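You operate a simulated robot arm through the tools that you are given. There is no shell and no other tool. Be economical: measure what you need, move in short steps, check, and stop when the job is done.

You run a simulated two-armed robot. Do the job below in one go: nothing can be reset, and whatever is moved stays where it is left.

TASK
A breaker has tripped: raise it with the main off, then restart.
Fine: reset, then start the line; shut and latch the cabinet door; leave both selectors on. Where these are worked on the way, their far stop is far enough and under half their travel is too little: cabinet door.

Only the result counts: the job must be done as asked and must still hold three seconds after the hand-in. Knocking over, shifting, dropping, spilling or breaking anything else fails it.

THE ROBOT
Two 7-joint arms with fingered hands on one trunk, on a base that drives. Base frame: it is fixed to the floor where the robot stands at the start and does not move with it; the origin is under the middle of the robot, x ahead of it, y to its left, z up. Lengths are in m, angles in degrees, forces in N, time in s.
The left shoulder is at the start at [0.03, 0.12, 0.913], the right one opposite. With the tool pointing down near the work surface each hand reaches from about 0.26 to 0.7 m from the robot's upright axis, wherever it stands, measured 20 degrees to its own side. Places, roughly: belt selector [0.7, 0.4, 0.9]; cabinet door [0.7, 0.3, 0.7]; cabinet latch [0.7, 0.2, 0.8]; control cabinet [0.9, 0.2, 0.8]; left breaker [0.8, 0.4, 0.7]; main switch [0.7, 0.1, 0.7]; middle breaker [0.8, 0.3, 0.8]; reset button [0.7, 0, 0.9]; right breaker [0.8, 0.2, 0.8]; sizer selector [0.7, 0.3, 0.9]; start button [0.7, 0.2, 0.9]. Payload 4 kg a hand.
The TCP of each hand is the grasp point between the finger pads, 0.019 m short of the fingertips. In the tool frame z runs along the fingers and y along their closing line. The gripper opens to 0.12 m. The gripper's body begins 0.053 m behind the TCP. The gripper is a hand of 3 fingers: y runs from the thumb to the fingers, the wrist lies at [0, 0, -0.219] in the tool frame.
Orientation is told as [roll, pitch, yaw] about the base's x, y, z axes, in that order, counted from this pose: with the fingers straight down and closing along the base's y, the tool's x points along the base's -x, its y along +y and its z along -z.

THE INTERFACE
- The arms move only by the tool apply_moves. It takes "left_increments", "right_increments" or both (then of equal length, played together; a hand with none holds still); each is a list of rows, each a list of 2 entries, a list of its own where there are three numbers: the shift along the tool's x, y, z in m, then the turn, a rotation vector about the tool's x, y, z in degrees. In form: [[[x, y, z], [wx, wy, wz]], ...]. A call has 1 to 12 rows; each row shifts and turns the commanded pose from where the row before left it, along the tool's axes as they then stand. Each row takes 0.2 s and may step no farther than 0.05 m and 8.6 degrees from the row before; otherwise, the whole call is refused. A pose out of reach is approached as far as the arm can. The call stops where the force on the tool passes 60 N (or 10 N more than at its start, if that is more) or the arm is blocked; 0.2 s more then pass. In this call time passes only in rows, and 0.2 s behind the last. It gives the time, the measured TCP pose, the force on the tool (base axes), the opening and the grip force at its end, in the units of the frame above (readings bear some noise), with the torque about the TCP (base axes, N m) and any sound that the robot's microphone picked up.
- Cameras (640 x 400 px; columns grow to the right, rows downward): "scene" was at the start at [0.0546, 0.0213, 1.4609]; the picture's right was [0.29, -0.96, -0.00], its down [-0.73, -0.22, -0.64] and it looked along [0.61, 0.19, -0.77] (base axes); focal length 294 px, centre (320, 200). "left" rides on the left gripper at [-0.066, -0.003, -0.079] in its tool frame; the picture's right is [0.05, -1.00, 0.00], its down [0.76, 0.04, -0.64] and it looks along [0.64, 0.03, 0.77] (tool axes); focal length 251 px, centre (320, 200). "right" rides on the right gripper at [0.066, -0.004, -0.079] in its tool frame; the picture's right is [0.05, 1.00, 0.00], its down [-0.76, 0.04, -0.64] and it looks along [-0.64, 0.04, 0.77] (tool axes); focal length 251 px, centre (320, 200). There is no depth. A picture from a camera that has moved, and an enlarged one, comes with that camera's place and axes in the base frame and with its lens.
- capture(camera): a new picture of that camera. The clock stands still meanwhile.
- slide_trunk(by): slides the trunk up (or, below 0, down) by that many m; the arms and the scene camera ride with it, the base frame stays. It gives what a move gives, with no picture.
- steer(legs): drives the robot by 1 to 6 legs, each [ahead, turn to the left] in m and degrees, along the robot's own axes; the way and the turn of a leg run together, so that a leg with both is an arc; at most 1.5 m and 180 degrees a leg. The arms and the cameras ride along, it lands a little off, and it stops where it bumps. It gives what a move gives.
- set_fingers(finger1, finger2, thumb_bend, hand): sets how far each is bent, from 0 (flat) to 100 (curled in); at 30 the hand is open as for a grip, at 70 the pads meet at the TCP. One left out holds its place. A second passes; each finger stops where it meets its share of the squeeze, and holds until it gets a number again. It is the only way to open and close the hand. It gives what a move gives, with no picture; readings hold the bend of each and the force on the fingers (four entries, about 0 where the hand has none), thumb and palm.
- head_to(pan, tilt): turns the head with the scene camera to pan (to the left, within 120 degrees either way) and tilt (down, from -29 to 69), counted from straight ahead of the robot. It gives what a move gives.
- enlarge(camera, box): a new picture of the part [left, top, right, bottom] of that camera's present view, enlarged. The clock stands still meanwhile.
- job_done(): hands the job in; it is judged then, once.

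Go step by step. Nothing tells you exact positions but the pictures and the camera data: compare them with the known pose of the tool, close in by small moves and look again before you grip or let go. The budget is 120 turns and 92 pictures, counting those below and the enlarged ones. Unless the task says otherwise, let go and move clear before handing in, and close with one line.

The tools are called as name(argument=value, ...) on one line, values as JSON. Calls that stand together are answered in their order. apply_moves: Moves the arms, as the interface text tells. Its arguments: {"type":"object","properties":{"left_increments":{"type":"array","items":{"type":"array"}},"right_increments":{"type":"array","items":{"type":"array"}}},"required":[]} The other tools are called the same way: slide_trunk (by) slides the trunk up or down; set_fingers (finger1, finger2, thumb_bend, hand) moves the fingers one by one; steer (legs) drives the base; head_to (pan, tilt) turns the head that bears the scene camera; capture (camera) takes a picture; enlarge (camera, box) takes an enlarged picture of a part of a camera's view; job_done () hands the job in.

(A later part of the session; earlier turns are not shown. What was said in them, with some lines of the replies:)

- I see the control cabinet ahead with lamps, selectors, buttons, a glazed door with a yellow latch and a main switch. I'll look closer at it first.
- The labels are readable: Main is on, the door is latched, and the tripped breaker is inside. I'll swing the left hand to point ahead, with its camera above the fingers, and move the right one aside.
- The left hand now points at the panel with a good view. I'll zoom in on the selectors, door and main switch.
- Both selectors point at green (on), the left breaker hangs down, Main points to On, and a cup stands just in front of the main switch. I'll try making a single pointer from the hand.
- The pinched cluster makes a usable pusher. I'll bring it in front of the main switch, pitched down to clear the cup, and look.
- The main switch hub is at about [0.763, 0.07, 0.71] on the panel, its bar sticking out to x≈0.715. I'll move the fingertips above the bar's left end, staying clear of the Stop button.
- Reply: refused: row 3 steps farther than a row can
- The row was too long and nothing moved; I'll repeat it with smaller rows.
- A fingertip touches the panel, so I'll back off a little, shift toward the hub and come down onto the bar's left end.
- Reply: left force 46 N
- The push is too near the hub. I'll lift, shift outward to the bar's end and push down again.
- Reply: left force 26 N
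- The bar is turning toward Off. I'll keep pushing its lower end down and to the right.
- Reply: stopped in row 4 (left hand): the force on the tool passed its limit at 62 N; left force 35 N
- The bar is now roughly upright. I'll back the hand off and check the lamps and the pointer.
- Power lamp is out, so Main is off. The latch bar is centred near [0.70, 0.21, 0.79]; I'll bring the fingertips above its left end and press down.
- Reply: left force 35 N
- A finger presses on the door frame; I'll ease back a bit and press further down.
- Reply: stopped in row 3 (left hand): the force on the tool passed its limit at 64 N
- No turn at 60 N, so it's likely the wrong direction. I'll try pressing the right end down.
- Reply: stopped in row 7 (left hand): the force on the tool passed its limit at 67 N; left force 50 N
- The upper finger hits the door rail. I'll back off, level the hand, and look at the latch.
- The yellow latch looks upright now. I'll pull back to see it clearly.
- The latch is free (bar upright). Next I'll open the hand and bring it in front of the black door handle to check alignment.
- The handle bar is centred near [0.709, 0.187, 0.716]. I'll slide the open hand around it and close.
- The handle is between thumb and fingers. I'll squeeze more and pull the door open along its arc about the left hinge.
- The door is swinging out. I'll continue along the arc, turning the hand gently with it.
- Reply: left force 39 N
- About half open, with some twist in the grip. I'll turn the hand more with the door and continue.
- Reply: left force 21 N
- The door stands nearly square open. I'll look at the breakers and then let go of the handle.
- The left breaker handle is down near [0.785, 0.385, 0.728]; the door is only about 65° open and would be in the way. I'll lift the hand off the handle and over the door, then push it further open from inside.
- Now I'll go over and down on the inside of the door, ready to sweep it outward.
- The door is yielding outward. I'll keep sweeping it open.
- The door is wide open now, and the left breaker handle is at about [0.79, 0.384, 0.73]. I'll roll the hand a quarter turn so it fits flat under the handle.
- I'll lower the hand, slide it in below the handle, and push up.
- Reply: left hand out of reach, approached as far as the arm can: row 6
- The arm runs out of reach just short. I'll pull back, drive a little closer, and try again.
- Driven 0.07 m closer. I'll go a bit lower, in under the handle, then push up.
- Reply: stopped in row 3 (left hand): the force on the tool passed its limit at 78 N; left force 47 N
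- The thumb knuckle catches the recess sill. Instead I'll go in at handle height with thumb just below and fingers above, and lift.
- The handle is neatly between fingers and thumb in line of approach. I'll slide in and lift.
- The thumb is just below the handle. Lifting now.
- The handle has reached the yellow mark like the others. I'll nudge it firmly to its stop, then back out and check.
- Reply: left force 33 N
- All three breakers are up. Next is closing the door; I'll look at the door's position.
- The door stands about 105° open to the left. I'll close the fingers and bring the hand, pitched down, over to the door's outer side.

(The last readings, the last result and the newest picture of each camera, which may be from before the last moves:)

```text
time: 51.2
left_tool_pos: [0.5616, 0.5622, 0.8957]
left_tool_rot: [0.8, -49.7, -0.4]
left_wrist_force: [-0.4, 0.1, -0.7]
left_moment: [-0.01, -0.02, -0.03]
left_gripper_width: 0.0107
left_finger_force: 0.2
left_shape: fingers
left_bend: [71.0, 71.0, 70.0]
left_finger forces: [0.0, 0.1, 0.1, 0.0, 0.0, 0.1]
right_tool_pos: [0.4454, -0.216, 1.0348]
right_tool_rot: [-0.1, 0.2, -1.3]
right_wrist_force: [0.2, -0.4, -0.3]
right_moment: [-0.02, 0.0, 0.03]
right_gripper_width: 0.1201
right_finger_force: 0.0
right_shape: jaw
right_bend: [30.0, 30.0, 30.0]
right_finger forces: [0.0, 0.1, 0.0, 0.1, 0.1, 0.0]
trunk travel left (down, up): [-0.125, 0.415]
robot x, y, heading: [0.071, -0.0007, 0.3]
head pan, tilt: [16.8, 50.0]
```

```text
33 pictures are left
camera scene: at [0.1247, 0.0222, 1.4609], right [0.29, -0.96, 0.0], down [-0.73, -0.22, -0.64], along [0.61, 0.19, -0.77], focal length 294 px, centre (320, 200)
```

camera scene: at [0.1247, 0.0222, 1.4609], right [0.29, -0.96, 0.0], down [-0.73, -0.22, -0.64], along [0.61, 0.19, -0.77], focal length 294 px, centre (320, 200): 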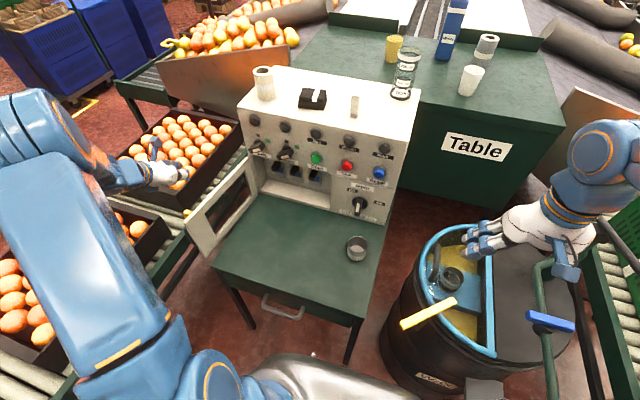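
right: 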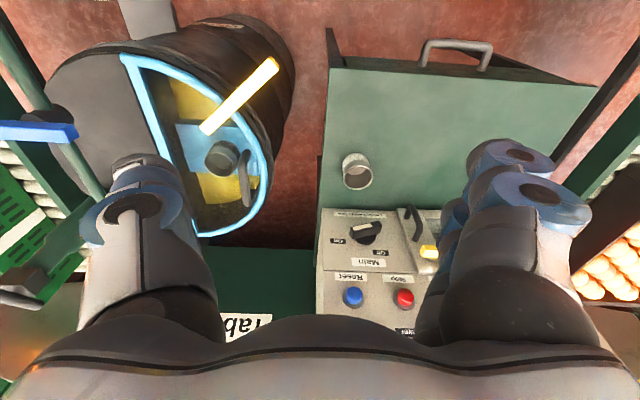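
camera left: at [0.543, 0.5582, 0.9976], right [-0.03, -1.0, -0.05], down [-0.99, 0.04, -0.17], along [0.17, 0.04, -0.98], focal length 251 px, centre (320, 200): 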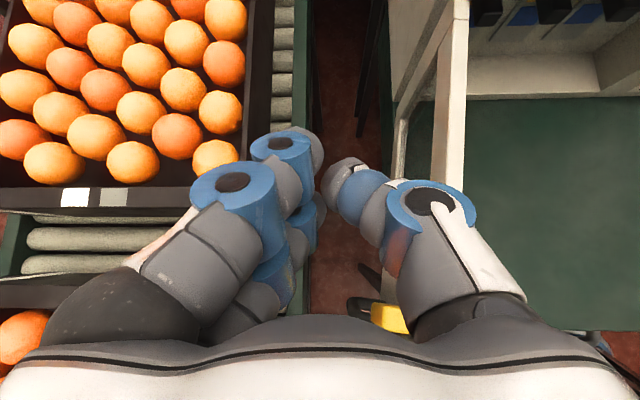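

The hand is beside the door. I'll lower it and sweep the door toward closed.

apply_moves(left_increments=[[[0.0345, 0, 0.029], [0, 0, 0]], [[0.0345, 0, 0.029], [0, 0, 0]], [[0, -0.04, 0], [0, 0, 0]], [[0, -0.04, 0], [0, 0, 0]], [[0, -0.04, 0], [0, 0, 0]], [[0, -0.04, 0], [0, 0, 0]], [[0, -0.04, 0], [0, 0, 0]]])

capture(camera="left")

capture(camera="scene")

```text
time: 52.8
left_tool_pos: [0.5644, 0.3623, 0.8079]
left_tool_rot: [0.9, -49.8, -0.3]
left_wrist_force: [3.5, 1.7, 5.3]
left_moment: [-0.21, 0.21, 0.08]
left_gripper_width: 0.01
left_finger_force: 3.0
left_shape: fingers
left_bend: [71.0, 71.0, 70.0]
left_finger forces: [0.0, 0.0, 0.0, 0.1, 5.6, 0.0]
right_tool_pos: [0.4452, -0.2147, 1.035]
right_tool_rot: [0.1, 0.0, -1.3]
right_wrist_force: [-0.1, -0.8, -0.5]
right_moment: [0.01, 0.0, 0.05]
right_gripper_width: 0.1198
right_finger_force: 0.0
right_shape: jaw
right_bend: [30.0, 30.0, 30.0]
right_finger forces: [0.1, 0.0, 0.0, 0.1, 0.0, 0.1]
trunk travel left (down, up): [-0.125, 0.415]
robot x, y, heading: [0.0703, -0.0001, 0.2]
head pan, tilt: [16.8, 50.0]
```

```text
32 pictures are left
camera left: at [0.5463, 0.3582, 0.9096], right [-0.03, -1.0, -0.05], down [-0.98, 0.04, -0.17], along [0.17, 0.05, -0.98], focal length 251 px, centre (320, 200)
```

left: 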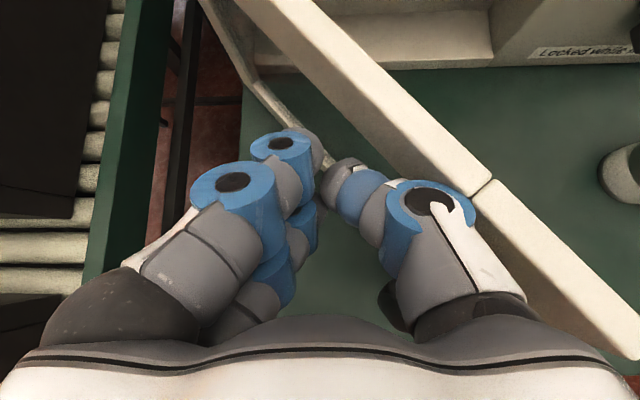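

```text
31 pictures are left
camera scene: at [0.1245, 0.0206, 1.461], right [0.29, -0.96, 0.0], down [-0.73, -0.22, -0.64], along [0.61, 0.19, -0.77], focal length 294 px, centre (320, 200)
```

scene: 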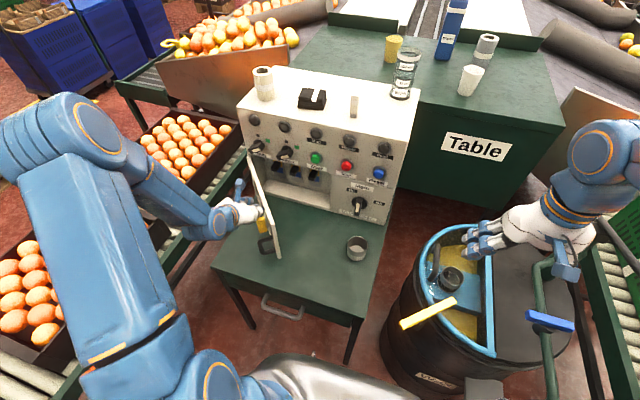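

The door is about 40° from shut. I'll keep pushing it inward on its top rail.

apply_moves(left_increments=[[[-0.0219, -0.022, 0.026], [0, 0, 0]], [[-0.0219, -0.02, 0.026], [0, 0, 0]], [[-0.0219, -0.018, 0.026], [0, 0, 0]], [[-0.0219, -0.015, 0.026], [0, 0, 0]], [[-0.0064, 0, 0.0077], [0, 0, 0]]])

capture(camera="left")

```text
time: 54.0
left_tool_pos: [0.7079, 0.2876, 0.8047]
left_tool_rot: [0.7, -49.7, -0.3]
left_wrist_force: [-19.5, 1.9, 5.0]
left_moment: [0.01, -0.02, 0.2]
left_gripper_width: 0.0044
left_finger_force: 10.1
left_shape: fingers
left_bend: [71.0, 71.0, 70.0]
left_finger forces: [21.7, 0.0, 0.1, 0.0, 0.0, 0.0]
right_tool_pos: [0.4429, -0.216, 1.0355]
right_tool_rot: [0.0, -0.1, -1.3]
right_wrist_force: [-0.4, -0.4, -0.9]
right_moment: [0.03, -0.02, 0.01]
right_gripper_width: 0.1198
right_finger_force: 0.0
right_shape: jaw
right_bend: [30.0, 30.0, 30.0]
right_finger forces: [0.0, 0.0, 0.0, 0.0, 0.1, 0.1]
trunk travel left (down, up): [-0.125, 0.415]
robot x, y, heading: [0.0681, 0.0013, 0.3]
head pan, tilt: [16.8, 50.0]
```

```text
30 pictures are left
camera left: at [0.6891, 0.2836, 0.907], right [-0.03, -1.0, -0.05], down [-0.99, 0.04, -0.16], along [0.17, 0.04, -0.99], focal length 251 px, centre (320, 200)
```

left: 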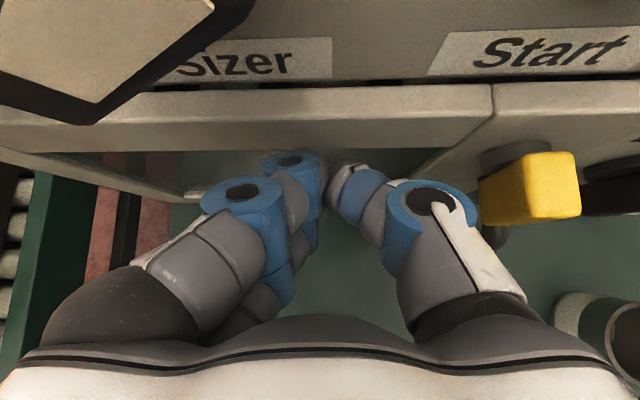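

The door looks shut against the frame. I'll press a little more to be sure, then go turn the latch back.

apply_moves(left_increments=[[[-0.0051, 0, 0.0061], [0, 0, 0]], [[-0.0051, 0, 0.0061], [0, 0, 0]]])

apply_moves(left_increments=[[[0.0064, 0, -0.035], [0, 0, 0]], [[0, -0.03, -0.04], [0, 0, 0]], [[0, -0.04, -0.02], [0, 0, 0]]])

capture(camera="left")

enlarge(camera="scene", box=[220, 100, 400, 220])

```text
time: 54.5
left_tool_pos: [0.7101, 0.2853, 0.7965]
left_tool_rot: [0.0, -48.1, 0.1]
left_wrist_force: [-34.3, 1.1, 7.7]
left_moment: [0.04, 0.17, 0.1]
left_gripper_width: 0.0028
left_finger_force: 24.0
left_shape: fingers
left_bend: [71.0, 71.0, 72.0]
left_finger forces: [30.3, 0.0, 0.0, 0.1, 18.3, 0.1]
right_tool_pos: [0.4431, -0.2165, 1.0349]
right_tool_rot: [0.1, -0.1, -1.3]
right_wrist_force: [0.7, 0.0, -0.8]
right_moment: [0.02, 0.05, 0.04]
right_gripper_width: 0.1199
right_finger_force: 0.1
right_shape: jaw
right_bend: [30.0, 30.0, 30.0]
right_finger forces: [0.0, 0.0, 0.0, 0.0, 0.0, 0.1]
trunk travel left (down, up): [-0.125, 0.415]
robot x, y, heading: [0.0677, -0.0005, 0.2]
head pan, tilt: [16.8, 50.0]
stopped in row 2 (left hand): the force on the tool passed its limit at 69 N (the readings are from after the stop); the commanded pose is now the measured one
```

```text
time: 55.3
left_tool_pos: [0.6395, 0.2145, 0.8579]
left_tool_rot: [0.3, -48.8, -0.1]
left_wrist_force: [0.6, 0.4, -0.9]
left_moment: [0.02, 0.02, 0.01]
left_gripper_width: 0.0103
left_finger_force: 0.1
left_shape: fingers
left_bend: [71.0, 71.0, 70.0]
left_finger forces: [0.1, 0.1, 0.0, 0.0, 0.0, 0.0]
right_tool_pos: [0.4426, -0.2165, 1.0352]
right_tool_rot: [0.0, 0.0, -1.3]
right_wrist_force: [0.9, -0.1, -0.5]
right_moment: [0.0, -0.05, 0.0]
right_gripper_width: 0.1199
right_finger_force: 0.0
right_shape: jaw
right_bend: [30.0, 30.0, 30.0]
right_finger forces: [0.0, 0.1, 0.0, 0.0, 0.1, 0.1]
trunk travel left (down, up): [-0.125, 0.415]
robot x, y, heading: [0.0703, -0.0016, 0.1]
head pan, tilt: [16.8, 50.0]
```

```text
29 pictures are left
camera left: at [0.6224, 0.2114, 0.9606], right [-0.03, -1.0, -0.04], down [-0.99, 0.04, -0.15], along [0.15, 0.04, -0.99], focal length 251 px, centre (320, 200)
```

left: 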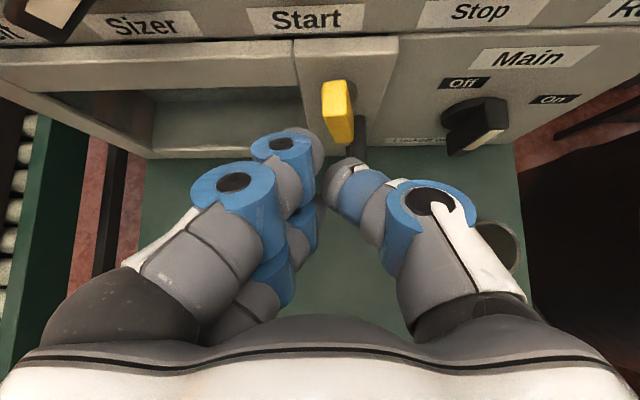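

```text
3.33 times, centred on (310, 160) of scene
camera zoom: at [0.1238, 0.0206, 1.4609], right [0.29, -0.96, 0.0], down [-0.73, -0.22, -0.64], along [0.61, 0.19, -0.77], focal length 980 px, centre (353, 333)
```

zoom: 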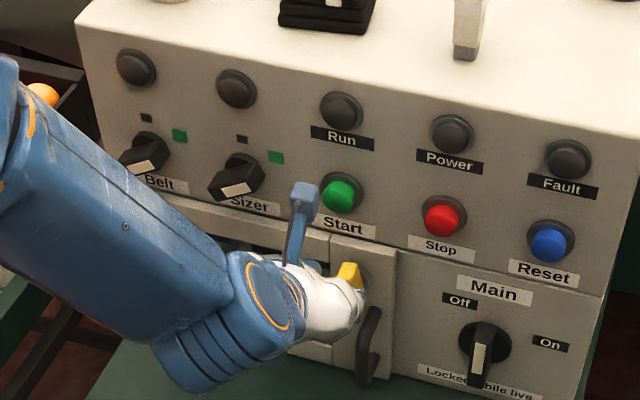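

The door is shut. I'll push the top of the latch bar leftward from its right side to turn it back, then press its left end down.

apply_moves(left_increments=[[[0, -0.033, 0], [0, 0, 0]], [[0, -0.033, 0], [0, 0, 0]], [[0, 0, 0.033], [0, 0, 0]], [[0, 0, 0.033], [0, 0, 0]], [[0, 0.012, 0], [0, 0, 0]], [[0, 0.012, 0], [0, 0, 0]], [[0, 0.012, 0], [0, 0, 0]], [[0, 0.012, 0], [0, 0, 0]]])

capture(camera="left")

```text
time: 57.1
left_tool_pos: [0.6892, 0.1938, 0.8125]
left_tool_rot: [0.1, -48.7, -0.4]
left_wrist_force: [-2.1, -12.3, 5.6]
left_moment: [-0.19, 0.0, -0.12]
left_gripper_width: 0.0094
left_finger_force: 8.6
left_shape: fingers
left_bend: [72.0, 74.0, 69.0]
left_finger forces: [3.9, 12.7, 0.1, 0.0, 0.0, 0.1]
right_tool_pos: [0.443, -0.2176, 1.0358]
right_tool_rot: [0.2, 0.0, -1.4]
right_wrist_force: [0.3, 0.4, 0.1]
right_moment: [0.02, -0.01, 0.0]
right_gripper_width: 0.12
right_finger_force: 0.0
right_shape: jaw
right_bend: [30.0, 30.0, 30.0]
right_finger forces: [0.0, 0.0, 0.0, 0.0, 0.0, 0.0]
trunk travel left (down, up): [-0.125, 0.415]
robot x, y, heading: [0.0683, -0.0001, 0.1]
head pan, tilt: [16.8, 50.0]
```

```text
27 pictures are left
camera left: at [0.6727, 0.1899, 0.9161], right [-0.04, -1.0, -0.04], down [-0.99, 0.04, -0.15], along [0.15, 0.04, -0.99], focal length 251 px, centre (320, 200)
```

left: 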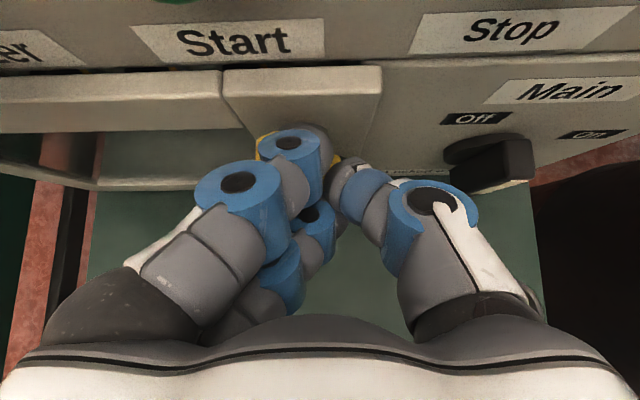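

The bar is being pushed. I'll continue left and slightly down.

apply_moves(left_increments=[[[0, 0.012, 0], [0, 0, 0]], [[0.004, 0.012, 0.003], [0, 0, 0]], [[0.006, 0.012, 0.005], [0, 0, 0]], [[0.008, 0.008, 0.006], [0, 0, 0]]])

capture(camera="left")

```text
time: 57.9
left_tool_pos: [0.6934, 0.2104, 0.8139]
left_tool_rot: [-0.8, -49.9, -1.1]
left_wrist_force: [-14.9, -16.7, 26.6]
left_moment: [-0.53, -0.08, -0.44]
left_gripper_width: 0.0117
left_finger_force: 18.3
left_shape: fingers
left_bend: [74.0, 71.0, 66.0]
left_finger forces: [8.6, 4.8, 0.0, 0.0, 24.0, 0.1]
right_tool_pos: [0.4425, -0.2172, 1.0354]
right_tool_rot: [0.0, -0.1, -1.3]
right_wrist_force: [0.1, 0.6, -0.3]
right_moment: [-0.01, 0.03, 0.01]
right_gripper_width: 0.1203
right_finger_force: 0.0
right_shape: jaw
right_bend: [30.0, 30.0, 30.0]
right_finger forces: [0.0, 0.0, 0.1, 0.0, 0.1, 0.0]
trunk travel left (down, up): [-0.125, 0.415]
robot x, y, heading: [0.0713, -0.0016, -0.1]
head pan, tilt: [16.8, 50.0]
stopped in row 3 (left hand): the force on the tool passed its limit at 64 N (the readings are from after the stop); the commanded pose is now the measured one
```

```text
26 pictures are left
camera left: at [0.6738, 0.2089, 0.9157], right [-0.06, -1.0, -0.03], down [-0.98, 0.07, -0.17], along [0.17, 0.02, -0.98], focal length 251 px, centre (320, 200)
```

left: 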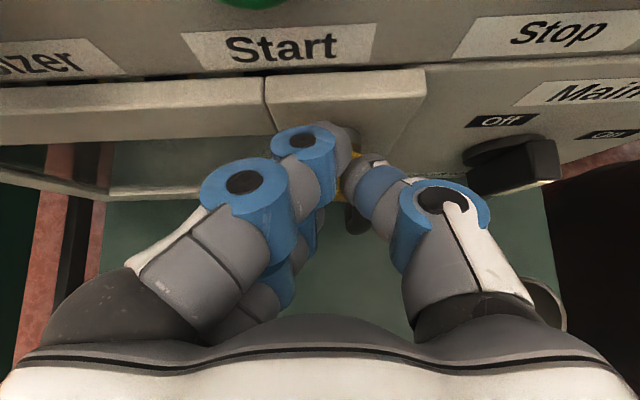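

I'll lift and look at the latch.

apply_moves(left_increments=[[[-0.023, 0, -0.019], [0, 0, 0]], [[0, 0.03, 0], [0, 0, 0]], [[0, 0.03, -0.02], [0, 0, 0]]])

capture(camera="left")

```text
time: 58.7
left_tool_pos: [0.6787, 0.2788, 0.8515]
left_tool_rot: [-0.4, -49.5, -0.6]
left_wrist_force: [-0.4, 0.6, -0.5]
left_moment: [-0.01, 0.0, -0.01]
left_gripper_width: 0.0102
left_finger_force: 0.1
left_shape: fingers
left_bend: [71.0, 71.0, 70.0]
left_finger forces: [0.0, 0.0, 0.0, 0.0, 0.0, 0.1]
right_tool_pos: [0.4436, -0.2156, 1.0353]
right_tool_rot: [0.0, 0.0, -1.3]
right_wrist_force: [-0.3, 0.0, -0.2]
right_moment: [0.0, -0.03, -0.03]
right_gripper_width: 0.12
right_finger_force: 0.0
right_shape: jaw
right_bend: [30.0, 30.0, 30.0]
right_finger forces: [0.0, 0.0, 0.2, 0.0, 0.0, 0.0]
trunk travel left (down, up): [-0.125, 0.415]
robot x, y, heading: [0.0721, 0.0002, -0.1]
head pan, tilt: [16.8, 50.0]
```

```text
25 pictures are left
camera left: at [0.6602, 0.2764, 0.9533], right [-0.05, -1.0, -0.04], down [-0.98, 0.06, -0.16], along [0.16, 0.03, -0.99], focal length 251 px, centre (320, 200)
```

left: 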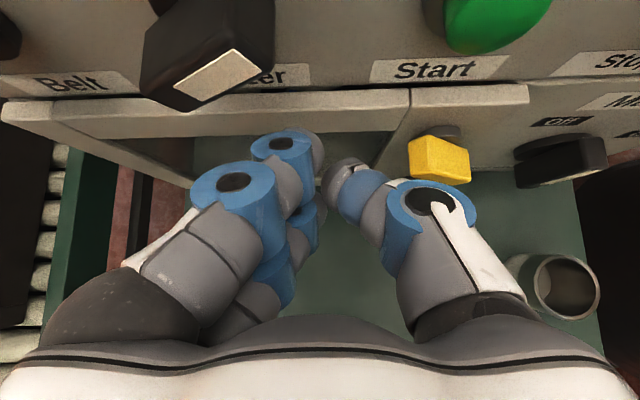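

The bar is nearly horizontal again. I'll press its left end down to the stop.

apply_moves(left_increments=[[[0, -0.025, 0], [0, 0, 0]], [[-0.0064, -0.025, 0.0077], [0, 0, 0]], [[0.00766, 0, 0.00643], [0, 0, 0]], [[0.00766, 0, 0.00643], [0, 0, 0]], [[0.00766, 0, 0.00643], [0, 0, 0]], [[0.00766, 0, 0.00643], [0, 0, 0]], [[0.00766, 0, 0.00643], [0, 0, 0]], [[0.00766, 0, 0.00643], [0, 0, 0]]])

apply_moves(left_increments=[[[-0.03, 0.02, -0.025], [0, 0, 0]], [[0, 0.04, -0.025], [0, 0, 0]], [[0, 0.045, -0.02], [0, 0, 0]]])

enlarge(camera="scene", box=[220, 100, 400, 220])

capture(camera="left")

```text
time: 60.3
left_tool_pos: [0.6969, 0.2243, 0.8196]
left_tool_rot: [-0.1, -51.6, -1.2]
left_wrist_force: [-9.8, 1.2, 24.5]
left_moment: [-0.07, 0.12, -0.06]
left_gripper_width: 0.0075
left_finger_force: 13.2
left_shape: fingers
left_bend: [71.0, 69.0, 76.0]
left_finger forces: [0.0, 5.4, 0.0, 0.1, 21.7, 0.1]
right_tool_pos: [0.4426, -0.217, 1.0358]
right_tool_rot: [-0.2, -0.1, -1.3]
right_wrist_force: [0.1, 0.6, -0.2]
right_moment: [-0.03, 0.0, 0.0]
right_gripper_width: 0.1198
right_finger_force: 0.1
right_shape: jaw
right_bend: [30.0, 30.0, 30.0]
right_finger forces: [0.1, 0.1, 0.0, 0.0, 0.0, 0.0]
trunk travel left (down, up): [-0.125, 0.415]
robot x, y, heading: [0.0663, 0.0018, 0.0]
head pan, tilt: [16.8, 50.0]
stopped in row 7 (left hand): the force on the tool passed its limit at 67 N (the readings are from after the stop); the commanded pose is now the measured one
```

```text
time: 61.1
left_tool_pos: [0.66, 0.3297, 0.8799]
left_tool_rot: [-0.3, -50.9, -1.0]
left_wrist_force: [0.6, -0.5, 0.7]
left_moment: [0.01, 0.05, -0.04]
left_gripper_width: 0.0099
left_finger_force: 0.1
left_shape: fingers
left_bend: [71.0, 71.0, 70.0]
left_finger forces: [0.1, 0.0, 0.0, 0.0, 0.0, 0.1]
right_tool_pos: [0.4443, -0.2158, 1.036]
right_tool_rot: [0.0, 0.0, -1.4]
right_wrist_force: [-0.1, 0.2, 0.0]
right_moment: [0.01, 0.01, 0.0]
right_gripper_width: 0.12
right_finger_force: 0.1
right_shape: jaw
right_bend: [30.0, 30.0, 30.0]
right_finger forces: [0.0, 0.0, 0.0, 0.0, 0.0, 0.0]
trunk travel left (down, up): [-0.125, 0.415]
robot x, y, heading: [0.0684, -0.0012, -0.2]
head pan, tilt: [16.8, 50.0]
```

```text
3.33 times, centred on (310, 160) of scene
camera zoom: at [0.123, 0.0222, 1.4609], right [0.29, -0.96, 0.0], down [-0.73, -0.22, -0.64], along [0.62, 0.19, -0.77], focal length 980 px, centre (353, 333)
```

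zoom: 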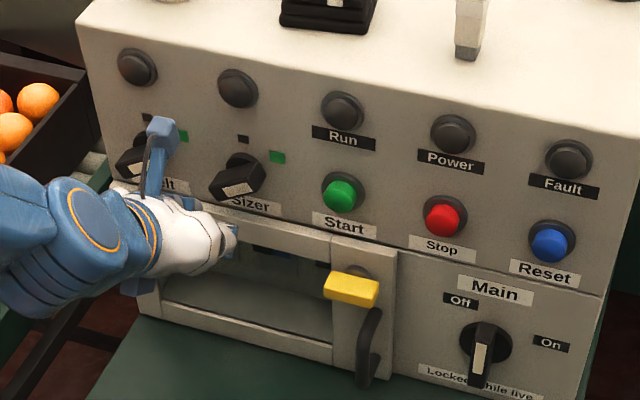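

```text
23 pictures are left
camera left: at [0.6388, 0.3273, 0.9815], right [-0.06, -1.0, -0.04], down [-0.98, 0.06, -0.19], along [0.19, 0.03, -0.98], focal length 251 px, centre (320, 200)
```

left: 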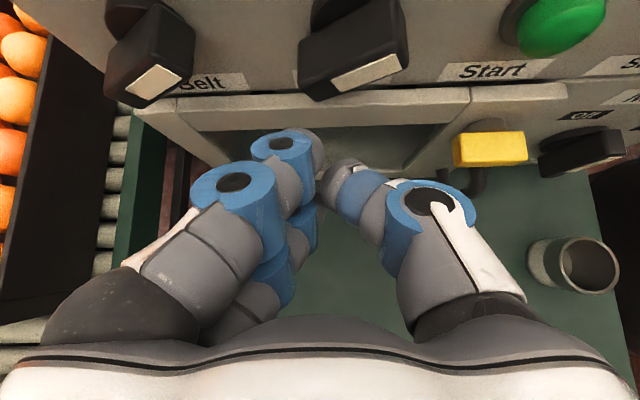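

Door shut, latch back to horizontal. Now I'll turn Main on: move to the left of its upper end and push it rightward.

apply_moves(left_increments=[[[0, -0.043, 0], [0, 0, 0]], [[0, -0.043, 0], [0, 0, 0]], [[0, -0.043, 0], [0, 0, 0]], [[0, -0.043, 0], [0, 0, 0]], [[0, -0.043, 0], [0, 0, 0]], [[0.0221, 0, 0.0385], [0, 0, 0]], [[0.0221, 0, 0.0385], [0, 0, 0]], [[0.0221, 0, 0.0365], [0, 0, 0]], [[0, -0.012, 0], [0, 0, 0]], [[0, -0.012, 0], [0, 0, 0]]])

capture(camera="left")

```text
time: 63.3
left_tool_pos: [0.7045, 0.0899, 0.7593]
left_tool_rot: [-0.2, -50.9, -1.1]
left_wrist_force: [-0.9, 2.7, 2.8]
left_moment: [0.09, 0.0, 0.01]
left_gripper_width: 0.0096
left_finger_force: 1.6
left_shape: fingers
left_bend: [71.0, 71.0, 71.0]
left_finger forces: [0.0, 2.4, 0.1, 0.0, 1.1, 0.1]
right_tool_pos: [0.4454, -0.2172, 1.0365]
right_tool_rot: [0.0, 0.0, -1.3]
right_wrist_force: [-0.3, 0.3, 0.0]
right_moment: [0.04, 0.03, -0.01]
right_gripper_width: 0.1199
right_finger_force: 0.3
right_shape: jaw
right_bend: [30.0, 30.0, 30.0]
right_finger forces: [0.1, 0.1, 0.1, 0.1, 0.0, 0.1]
trunk travel left (down, up): [-0.125, 0.415]
robot x, y, heading: [0.0703, -0.0036, 0.3]
head pan, tilt: [16.8, 50.0]
```

```text
22 pictures are left
camera left: at [0.6832, 0.0877, 0.8605], right [-0.05, -1.0, -0.04], down [-0.98, 0.06, -0.19], along [0.19, 0.03, -0.98], focal length 251 px, centre (320, 200)
```

left: 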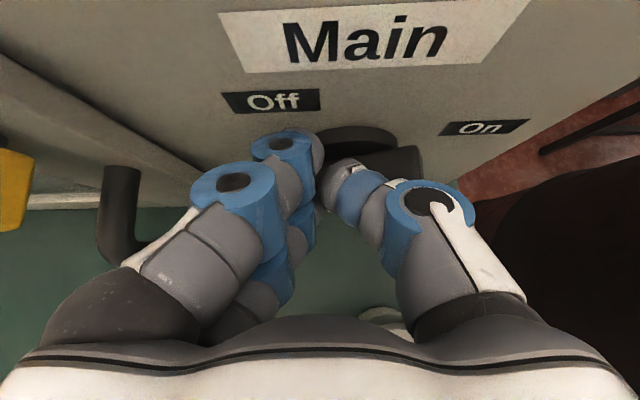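

Contact made. I'll continue right and down over the bar's end.

apply_moves(left_increments=[[[0, -0.012, 0], [0, 0, 0]], [[0, -0.012, 0], [0, 0, 0]], [[0, -0.012, 0], [0, 0, 0]], [[0, -0.012, 0], [0, 0, 0]], [[0.004, -0.008, 0.003], [0, 0, 0]]])

capture(camera="left")

enlarge(camera="scene", box=[220, 100, 400, 220])

```text
time: 64.5
left_tool_pos: [0.7038, 0.04, 0.7629]
left_tool_rot: [0.4, -52.1, -0.8]
left_wrist_force: [-7.0, 31.6, 46.9]
left_moment: [1.17, -0.3, 0.49]
left_gripper_width: 0.0085
left_finger_force: 29.2
left_shape: fingers
left_bend: [69.0, 59.0, 83.0]
left_finger forces: [0.1, 23.6, 0.0, 0.0, 34.3, 0.0]
right_tool_pos: [0.4408, -0.2134, 1.0379]
right_tool_rot: [-0.2, -0.1, -1.3]
right_wrist_force: [0.0, -0.3, -0.3]
right_moment: [0.01, 0.0, -0.02]
right_gripper_width: 0.1197
right_finger_force: 0.2
right_shape: jaw
right_bend: [30.0, 30.0, 30.0]
right_finger forces: [0.0, 0.0, 0.0, 0.0, 0.0, 0.1]
trunk travel left (down, up): [-0.125, 0.415]
robot x, y, heading: [0.0702, 0.0005, 0.5]
head pan, tilt: [16.8, 50.0]
```

```text
21 pictures are left
camera left: at [0.6805, 0.0361, 0.8653], right [-0.04, -1.0, -0.05], down [-0.98, 0.05, -0.21], along [0.21, 0.04, -0.98], focal length 251 px, centre (320, 200)
```

left: 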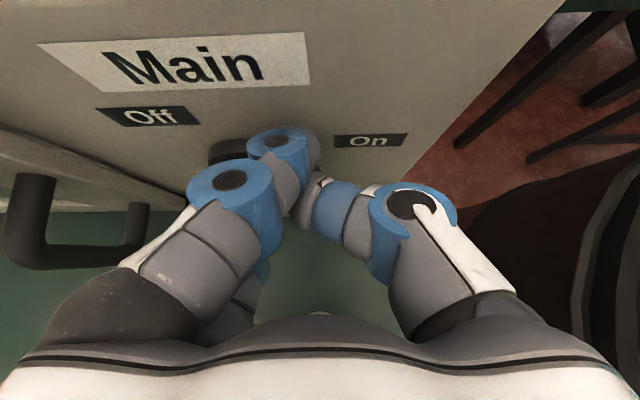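

```text
3.33 times, centred on (310, 160) of scene
camera zoom: at [0.118, 0.0244, 1.4615], right [0.29, -0.96, 0.0], down [-0.73, -0.22, -0.65], along [0.62, 0.18, -0.76], focal length 980 px, centre (353, 333)
```

zoom: 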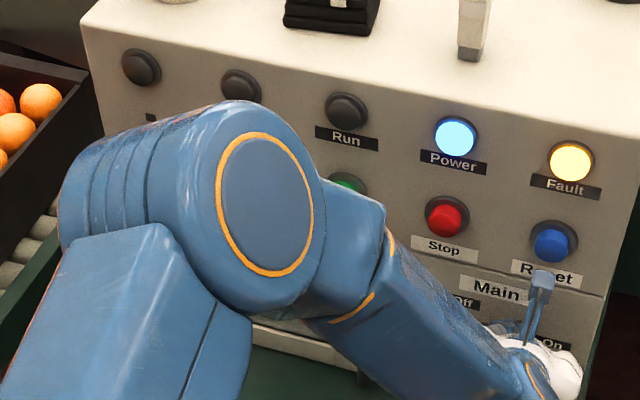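

Power is back on, Fault is lit. I'll lift off and check the switch position.

apply_moves(left_increments=[[[-0.02, 0, -0.02], [0, 0, 0]], [[-0.01, 0.02, -0.04], [0, 0, 0]], [[0, 0.03, -0.04], [0, 0, 0]]])

capture(camera="left")

enlarge(camera="scene", box=[240, 100, 420, 225])

```text
time: 65.3
left_tool_pos: [0.6433, 0.0842, 0.8415]
left_tool_rot: [-0.3, -51.0, -1.0]
left_wrist_force: [0.2, -0.1, 0.9]
left_moment: [-0.01, 0.03, -0.03]
left_gripper_width: 0.0105
left_finger_force: 0.1
left_shape: fingers
left_bend: [71.0, 71.0, 70.0]
left_finger forces: [0.0, 0.0, 0.1, 0.1, 0.0, 0.0]
right_tool_pos: [0.443, -0.2159, 1.0361]
right_tool_rot: [0.0, 0.0, -1.3]
right_wrist_force: [-0.2, 0.1, 0.4]
right_moment: [0.0, 0.0, 0.02]
right_gripper_width: 0.12
right_finger_force: 0.0
right_shape: jaw
right_bend: [30.0, 30.0, 30.0]
right_finger forces: [0.1, 0.0, 0.0, 0.0, 0.0, 0.0]
trunk travel left (down, up): [-0.125, 0.415]
robot x, y, heading: [0.0695, -0.0038, -0.2]
head pan, tilt: [16.8, 50.0]
```

```text
19 pictures are left
camera left: at [0.6231, 0.0816, 0.9438], right [-0.06, -1.0, -0.04], down [-0.98, 0.06, -0.19], along [0.19, 0.03, -0.98], focal length 251 px, centre (320, 200)
```

left: 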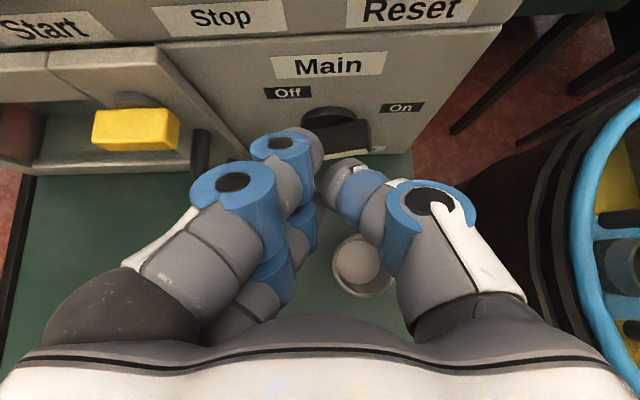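

```text
3.20 times, centred on (330, 162) of scene
camera zoom: at [0.1227, 0.0218, 1.4609], right [0.29, -0.96, 0.0], down [-0.73, -0.22, -0.64], along [0.62, 0.19, -0.77], focal length 941 px, centre (288, 320)
```

zoom: 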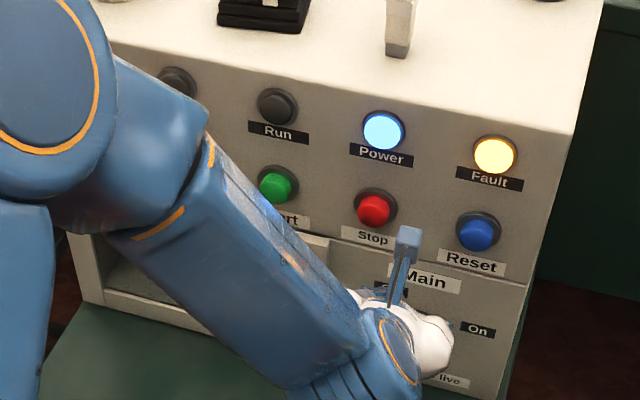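

Main is fully on. Next I'll level the hand in front of the blue Reset button.

apply_moves(left_increments=[[[0.0015, -0.023, -0.025], [0, 0, 0]], [[0.0015, -0.023, -0.025], [0, 0, 0]], [[0, 0, 0], [0, -7.8, 0]], [[0, 0, 0], [0, -7.8, 0]], [[0, 0, 0], [0, -7.8, 0]], [[0, 0, 0], [0, -7.8, 0]], [[0, 0, 0], [0, -7.8, 0]]])

capture(camera="left")

```text
time: 66.9
left_tool_pos: [0.6037, 0.0392, 0.8701]
left_tool_rot: [-98.6, -89.8, 97.4]
left_wrist_force: [0.2, 0.9, -0.1]
left_moment: [0.0, 0.01, 0.03]
left_gripper_width: 0.0099
left_finger_force: 0.1
left_shape: fingers
left_bend: [71.0, 71.0, 70.0]
left_finger forces: [0.1, 0.0, 0.0, 0.0, 0.0, 0.1]
right_tool_pos: [0.4437, -0.2169, 1.035]
right_tool_rot: [0.1, 0.1, -1.3]
right_wrist_force: [0.1, -0.3, 0.1]
right_moment: [0.01, -0.01, 0.02]
right_gripper_width: 0.1199
right_finger_force: 0.0
right_shape: jaw
right_bend: [30.0, 30.0, 30.0]
right_finger forces: [0.0, 0.0, 0.1, 0.0, 0.1, 0.0]
trunk travel left (down, up): [-0.125, 0.415]
robot x, y, heading: [0.07, 0.0011, 0.1]
head pan, tilt: [16.8, 50.0]
```

```text
17 pictures are left
camera left: at [0.524, 0.0381, 0.9366], right [-0.02, -1.0, -0.05], down [-0.64, 0.05, -0.76], along [0.77, 0.02, -0.64], focal length 251 px, centre (320, 200)
```

left: 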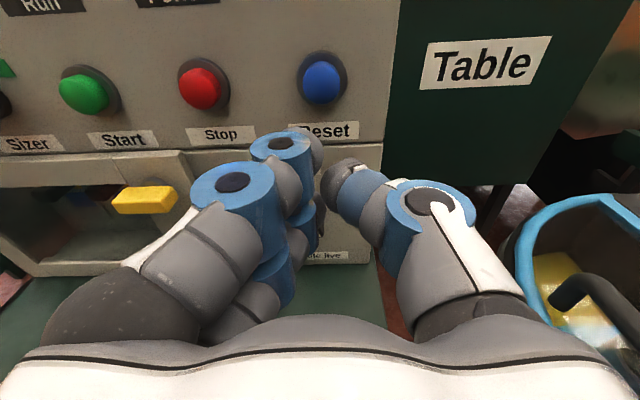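

Reset is at about [0.735, 0.036, 0.879]. Pressing it.

apply_moves(left_increments=[[[-0.003, -0.001, 0.035], [0, 0, 0]], [[-0.003, -0.001, 0.035], [0, 0, 0]], [[-0.003, -0.001, 0.035], [0, 0, 0]], [[0, 0, 0.008], [0, 0, 0]], [[0, 0, 0.006], [0, 0, 0]]])

enlarge(camera="scene", box=[240, 80, 420, 205])

```text
time: 68.2
left_tool_pos: [0.7106, 0.0351, 0.871]
left_tool_rot: [2.0, -89.1, -3.2]
left_wrist_force: [-60.8, 15.0, 2.2]
left_moment: [-0.21, -0.86, 0.57]
left_gripper_width: 0.0084
left_finger_force: 31.5
left_shape: fingers
left_bend: [70.0, 71.0, 73.0]
left_finger forces: [55.5, 0.0, 0.0, 0.0, 8.3, 0.0]
right_tool_pos: [0.4392, -0.2154, 1.0365]
right_tool_rot: [-0.1, -0.4, -1.3]
right_wrist_force: [1.0, 0.2, -1.3]
right_moment: [-0.01, 0.01, 0.03]
right_gripper_width: 0.1199
right_finger_force: 0.1
right_shape: jaw
right_bend: [30.0, 30.0, 30.0]
right_finger forces: [0.0, 0.0, 0.1, 0.0, 0.0, 0.0]
trunk travel left (down, up): [-0.125, 0.415]
robot x, y, heading: [0.072, -0.0002, 0.2]
head pan, tilt: [16.8, 50.0]
heard: click
stopped in row 5 (left hand): the force on the tool passed its limit at 154 N (the readings are from after the stop); the commanded pose is now the measured one
```

```text
3.20 times, centred on (330, 142) of scene
camera zoom: at [0.116, 0.0227, 1.4612], right [0.29, -0.96, 0.0], down [-0.73, -0.22, -0.65], along [0.62, 0.19, -0.76], focal length 941 px, centre (288, 384)
```

zoom: 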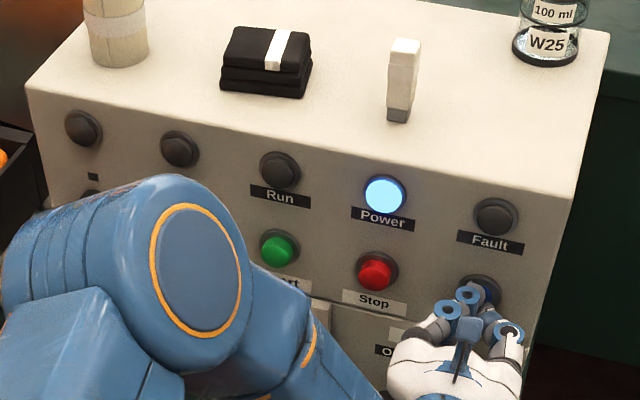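

Reset clicked and the Fault lamp is out. Now the Start button at about [0.735, 0.225, 0.88], in gentler steps.

apply_moves(left_increments=[[[0, 0, -0.04], [0, 0, 0]], [[0, 0, -0.04], [0, 0, 0]], [[0, 0.047, 0], [0, 0, 0]], [[0, 0.047, 0], [0, 0, 0]], [[0, 0.047, 0], [0, 0, 0]], [[0, 0.047, 0], [0, 0, 0]], [[0, 0, 0.033], [0, 0, 0]], [[0, 0, 0.03], [0, 0, 0]]])

capture(camera="left")

```text
time: 70.0
left_tool_pos: [0.7069, 0.2235, 0.8714]
left_tool_rot: [-1.6, -89.3, 0.3]
left_wrist_force: [-1.3, -0.3, -0.2]
left_moment: [-0.01, -0.02, -0.01]
left_gripper_width: 0.0099
left_finger_force: 0.3
left_shape: fingers
left_bend: [71.0, 71.0, 70.0]
left_finger forces: [0.0, 0.0, 0.0, 0.0, 1.2, 0.0]
right_tool_pos: [0.443, -0.2156, 1.0353]
right_tool_rot: [0.1, 0.0, -1.3]
right_wrist_force: [-0.2, 0.5, -0.2]
right_moment: [-0.03, -0.02, 0.01]
right_gripper_width: 0.1197
right_finger_force: 0.0
right_shape: jaw
right_bend: [30.0, 30.0, 30.0]
right_finger forces: [0.1, 0.1, 0.1, 0.0, 0.0, 0.0]
trunk travel left (down, up): [-0.125, 0.415]
robot x, y, heading: [0.0685, 0.0024, 0.0]
head pan, tilt: [16.8, 50.0]
```

```text
15 pictures are left
camera left: at [0.6267, 0.2223, 0.9389], right [-0.02, -1.0, -0.05], down [-0.65, 0.06, -0.76], along [0.76, 0.02, -0.65], focal length 251 px, centre (320, 200)
```

left: 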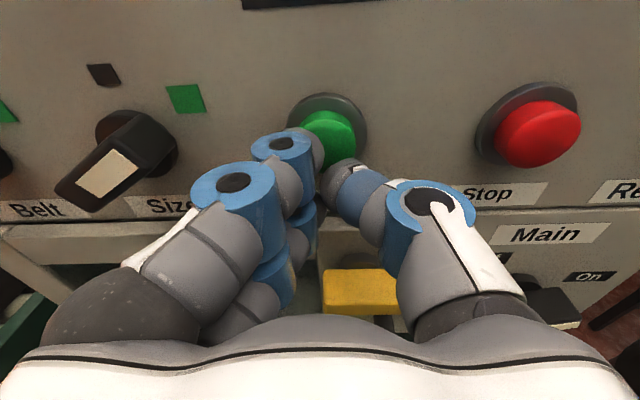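

Just touching the green button. Pressing in small steps.

apply_moves(left_increments=[[[0, 0, 0.003], [0, 0, 0]], [[0, 0, 0.003], [0, 0, 0]], [[0, 0, 0.003], [0, 0, 0]], [[0, 0, 0.003], [0, 0, 0]]])

enlarge(camera="scene", box=[240, 80, 420, 205])

```text
time: 71.0
left_tool_pos: [0.7146, 0.2223, 0.8712]
left_tool_rot: [-1.0, -89.0, -0.4]
left_wrist_force: [-21.5, -4.5, -3.5]
left_moment: [0.03, -0.1, -0.23]
left_gripper_width: 0.0098
left_finger_force: 11.6
left_shape: fingers
left_bend: [71.0, 71.0, 73.0]
left_finger forces: [4.3, 0.1, 0.0, 0.0, 19.1, 0.0]
right_tool_pos: [0.4421, -0.2173, 1.0368]
right_tool_rot: [0.0, 0.0, -1.3]
right_wrist_force: [0.7, -0.8, -0.3]
right_moment: [-0.04, -0.01, 0.01]
right_gripper_width: 0.1199
right_finger_force: 0.1
right_shape: jaw
right_bend: [30.0, 30.0, 30.0]
right_finger forces: [0.1, 0.1, 0.0, 0.0, 0.0, 0.1]
trunk travel left (down, up): [-0.125, 0.415]
robot x, y, heading: [0.07, 0.001, 0.1]
head pan, tilt: [16.8, 50.0]
heard: click
```

```text
3.20 times, centred on (330, 142) of scene
camera zoom: at [0.1207, 0.021, 1.461], right [0.29, -0.96, 0.0], down [-0.73, -0.22, -0.64], along [0.62, 0.19, -0.77], focal length 941 px, centre (288, 384)
```

zoom: 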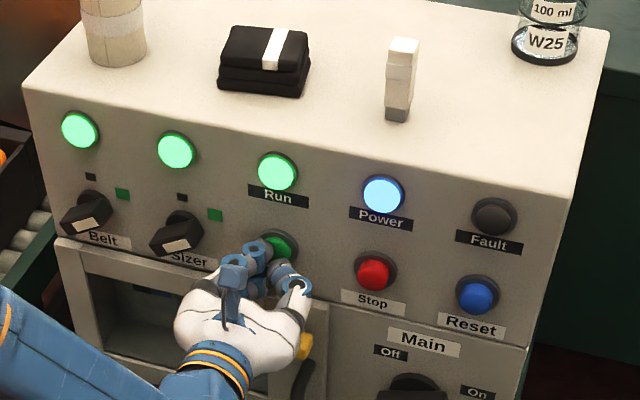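

Click: Run, Belt and Sizer lamps are all lit. I'll back the hand away and check that the latch, door and lamps hold.

apply_moves(left_increments=[[[0, 0, -0.04], [0, 0, 0]], [[0, 0, -0.045], [0, 0, 0]], [[0, 0, -0.045], [0, 0, 0]], [[-0.03, 0.03, -0.02], [0, 0, 0]], [[-0.03, 0.035, 0], [0, 0, 0]], [[-0.03, 0.035, 0], [0, 0, 0]], [[0, 0, 0], [0, 0, 0]], [[0, 0, 0], [0, 0, 0]], [[0, 0, 0], [0, 0, 0]], [[0, 0, 0], [0, 0, 0]], [[0, 0, 0], [0, 0, 0]]])

capture(camera="scene")

enlarge(camera="scene", box=[230, 90, 410, 225])

```text
time: 73.4
left_tool_pos: [0.5748, 0.325, 0.9635]
left_tool_rot: [-0.8, -89.2, -0.5]
left_wrist_force: [-0.3, 0.2, -0.2]
left_moment: [-0.02, 0.0, -0.01]
left_gripper_width: 0.0102
left_finger_force: 0.0
left_shape: fingers
left_bend: [71.0, 71.0, 70.0]
left_finger forces: [0.0, 0.0, 0.0, 0.0, 0.0, 0.0]
right_tool_pos: [0.4447, -0.2162, 1.036]
right_tool_rot: [-0.1, 0.0, -1.2]
right_wrist_force: [0.5, 0.1, -0.2]
right_moment: [-0.01, 0.02, 0.0]
right_gripper_width: 0.1198
right_finger_force: 0.0
right_shape: jaw
right_bend: [30.0, 30.0, 30.0]
right_finger forces: [0.1, 0.1, 0.0, 0.1, 0.0, 0.1]
trunk travel left (down, up): [-0.125, 0.415]
robot x, y, heading: [0.0663, 0.0022, -0.2]
head pan, tilt: [16.8, 50.0]
```

```text
13 pictures are left
camera scene: at [0.1235, 0.0214, 1.4609], right [0.29, -0.96, 0.0], down [-0.73, -0.22, -0.64], along [0.61, 0.19, -0.77], focal length 294 px, centre (320, 200)
```

scene: 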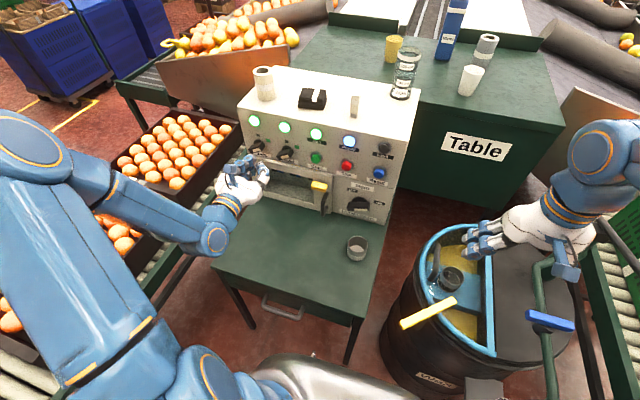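

```text
2.96 times, centred on (320, 158) of scene
camera zoom: at [0.1235, 0.0214, 1.4609], right [0.29, -0.96, 0.0], down [-0.73, -0.22, -0.64], along [0.61, 0.19, -0.77], focal length 872 px, centre (320, 326)
```

zoom: 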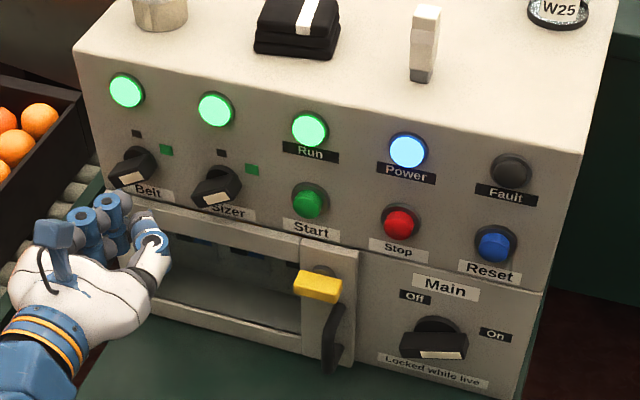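

The Run, Belt, Sizer and Power lamps are lit and Fault is dark. The door is shut with its latch horizontal, both selectors point to green, and the cup is still in place, so I'm handing in.

job_done()

```text
The job is handed in.
```

The tripped left breaker was raised with the main off, then the main was turned back on and the line reset and started; the door is shut and latched, and both selectors are on.
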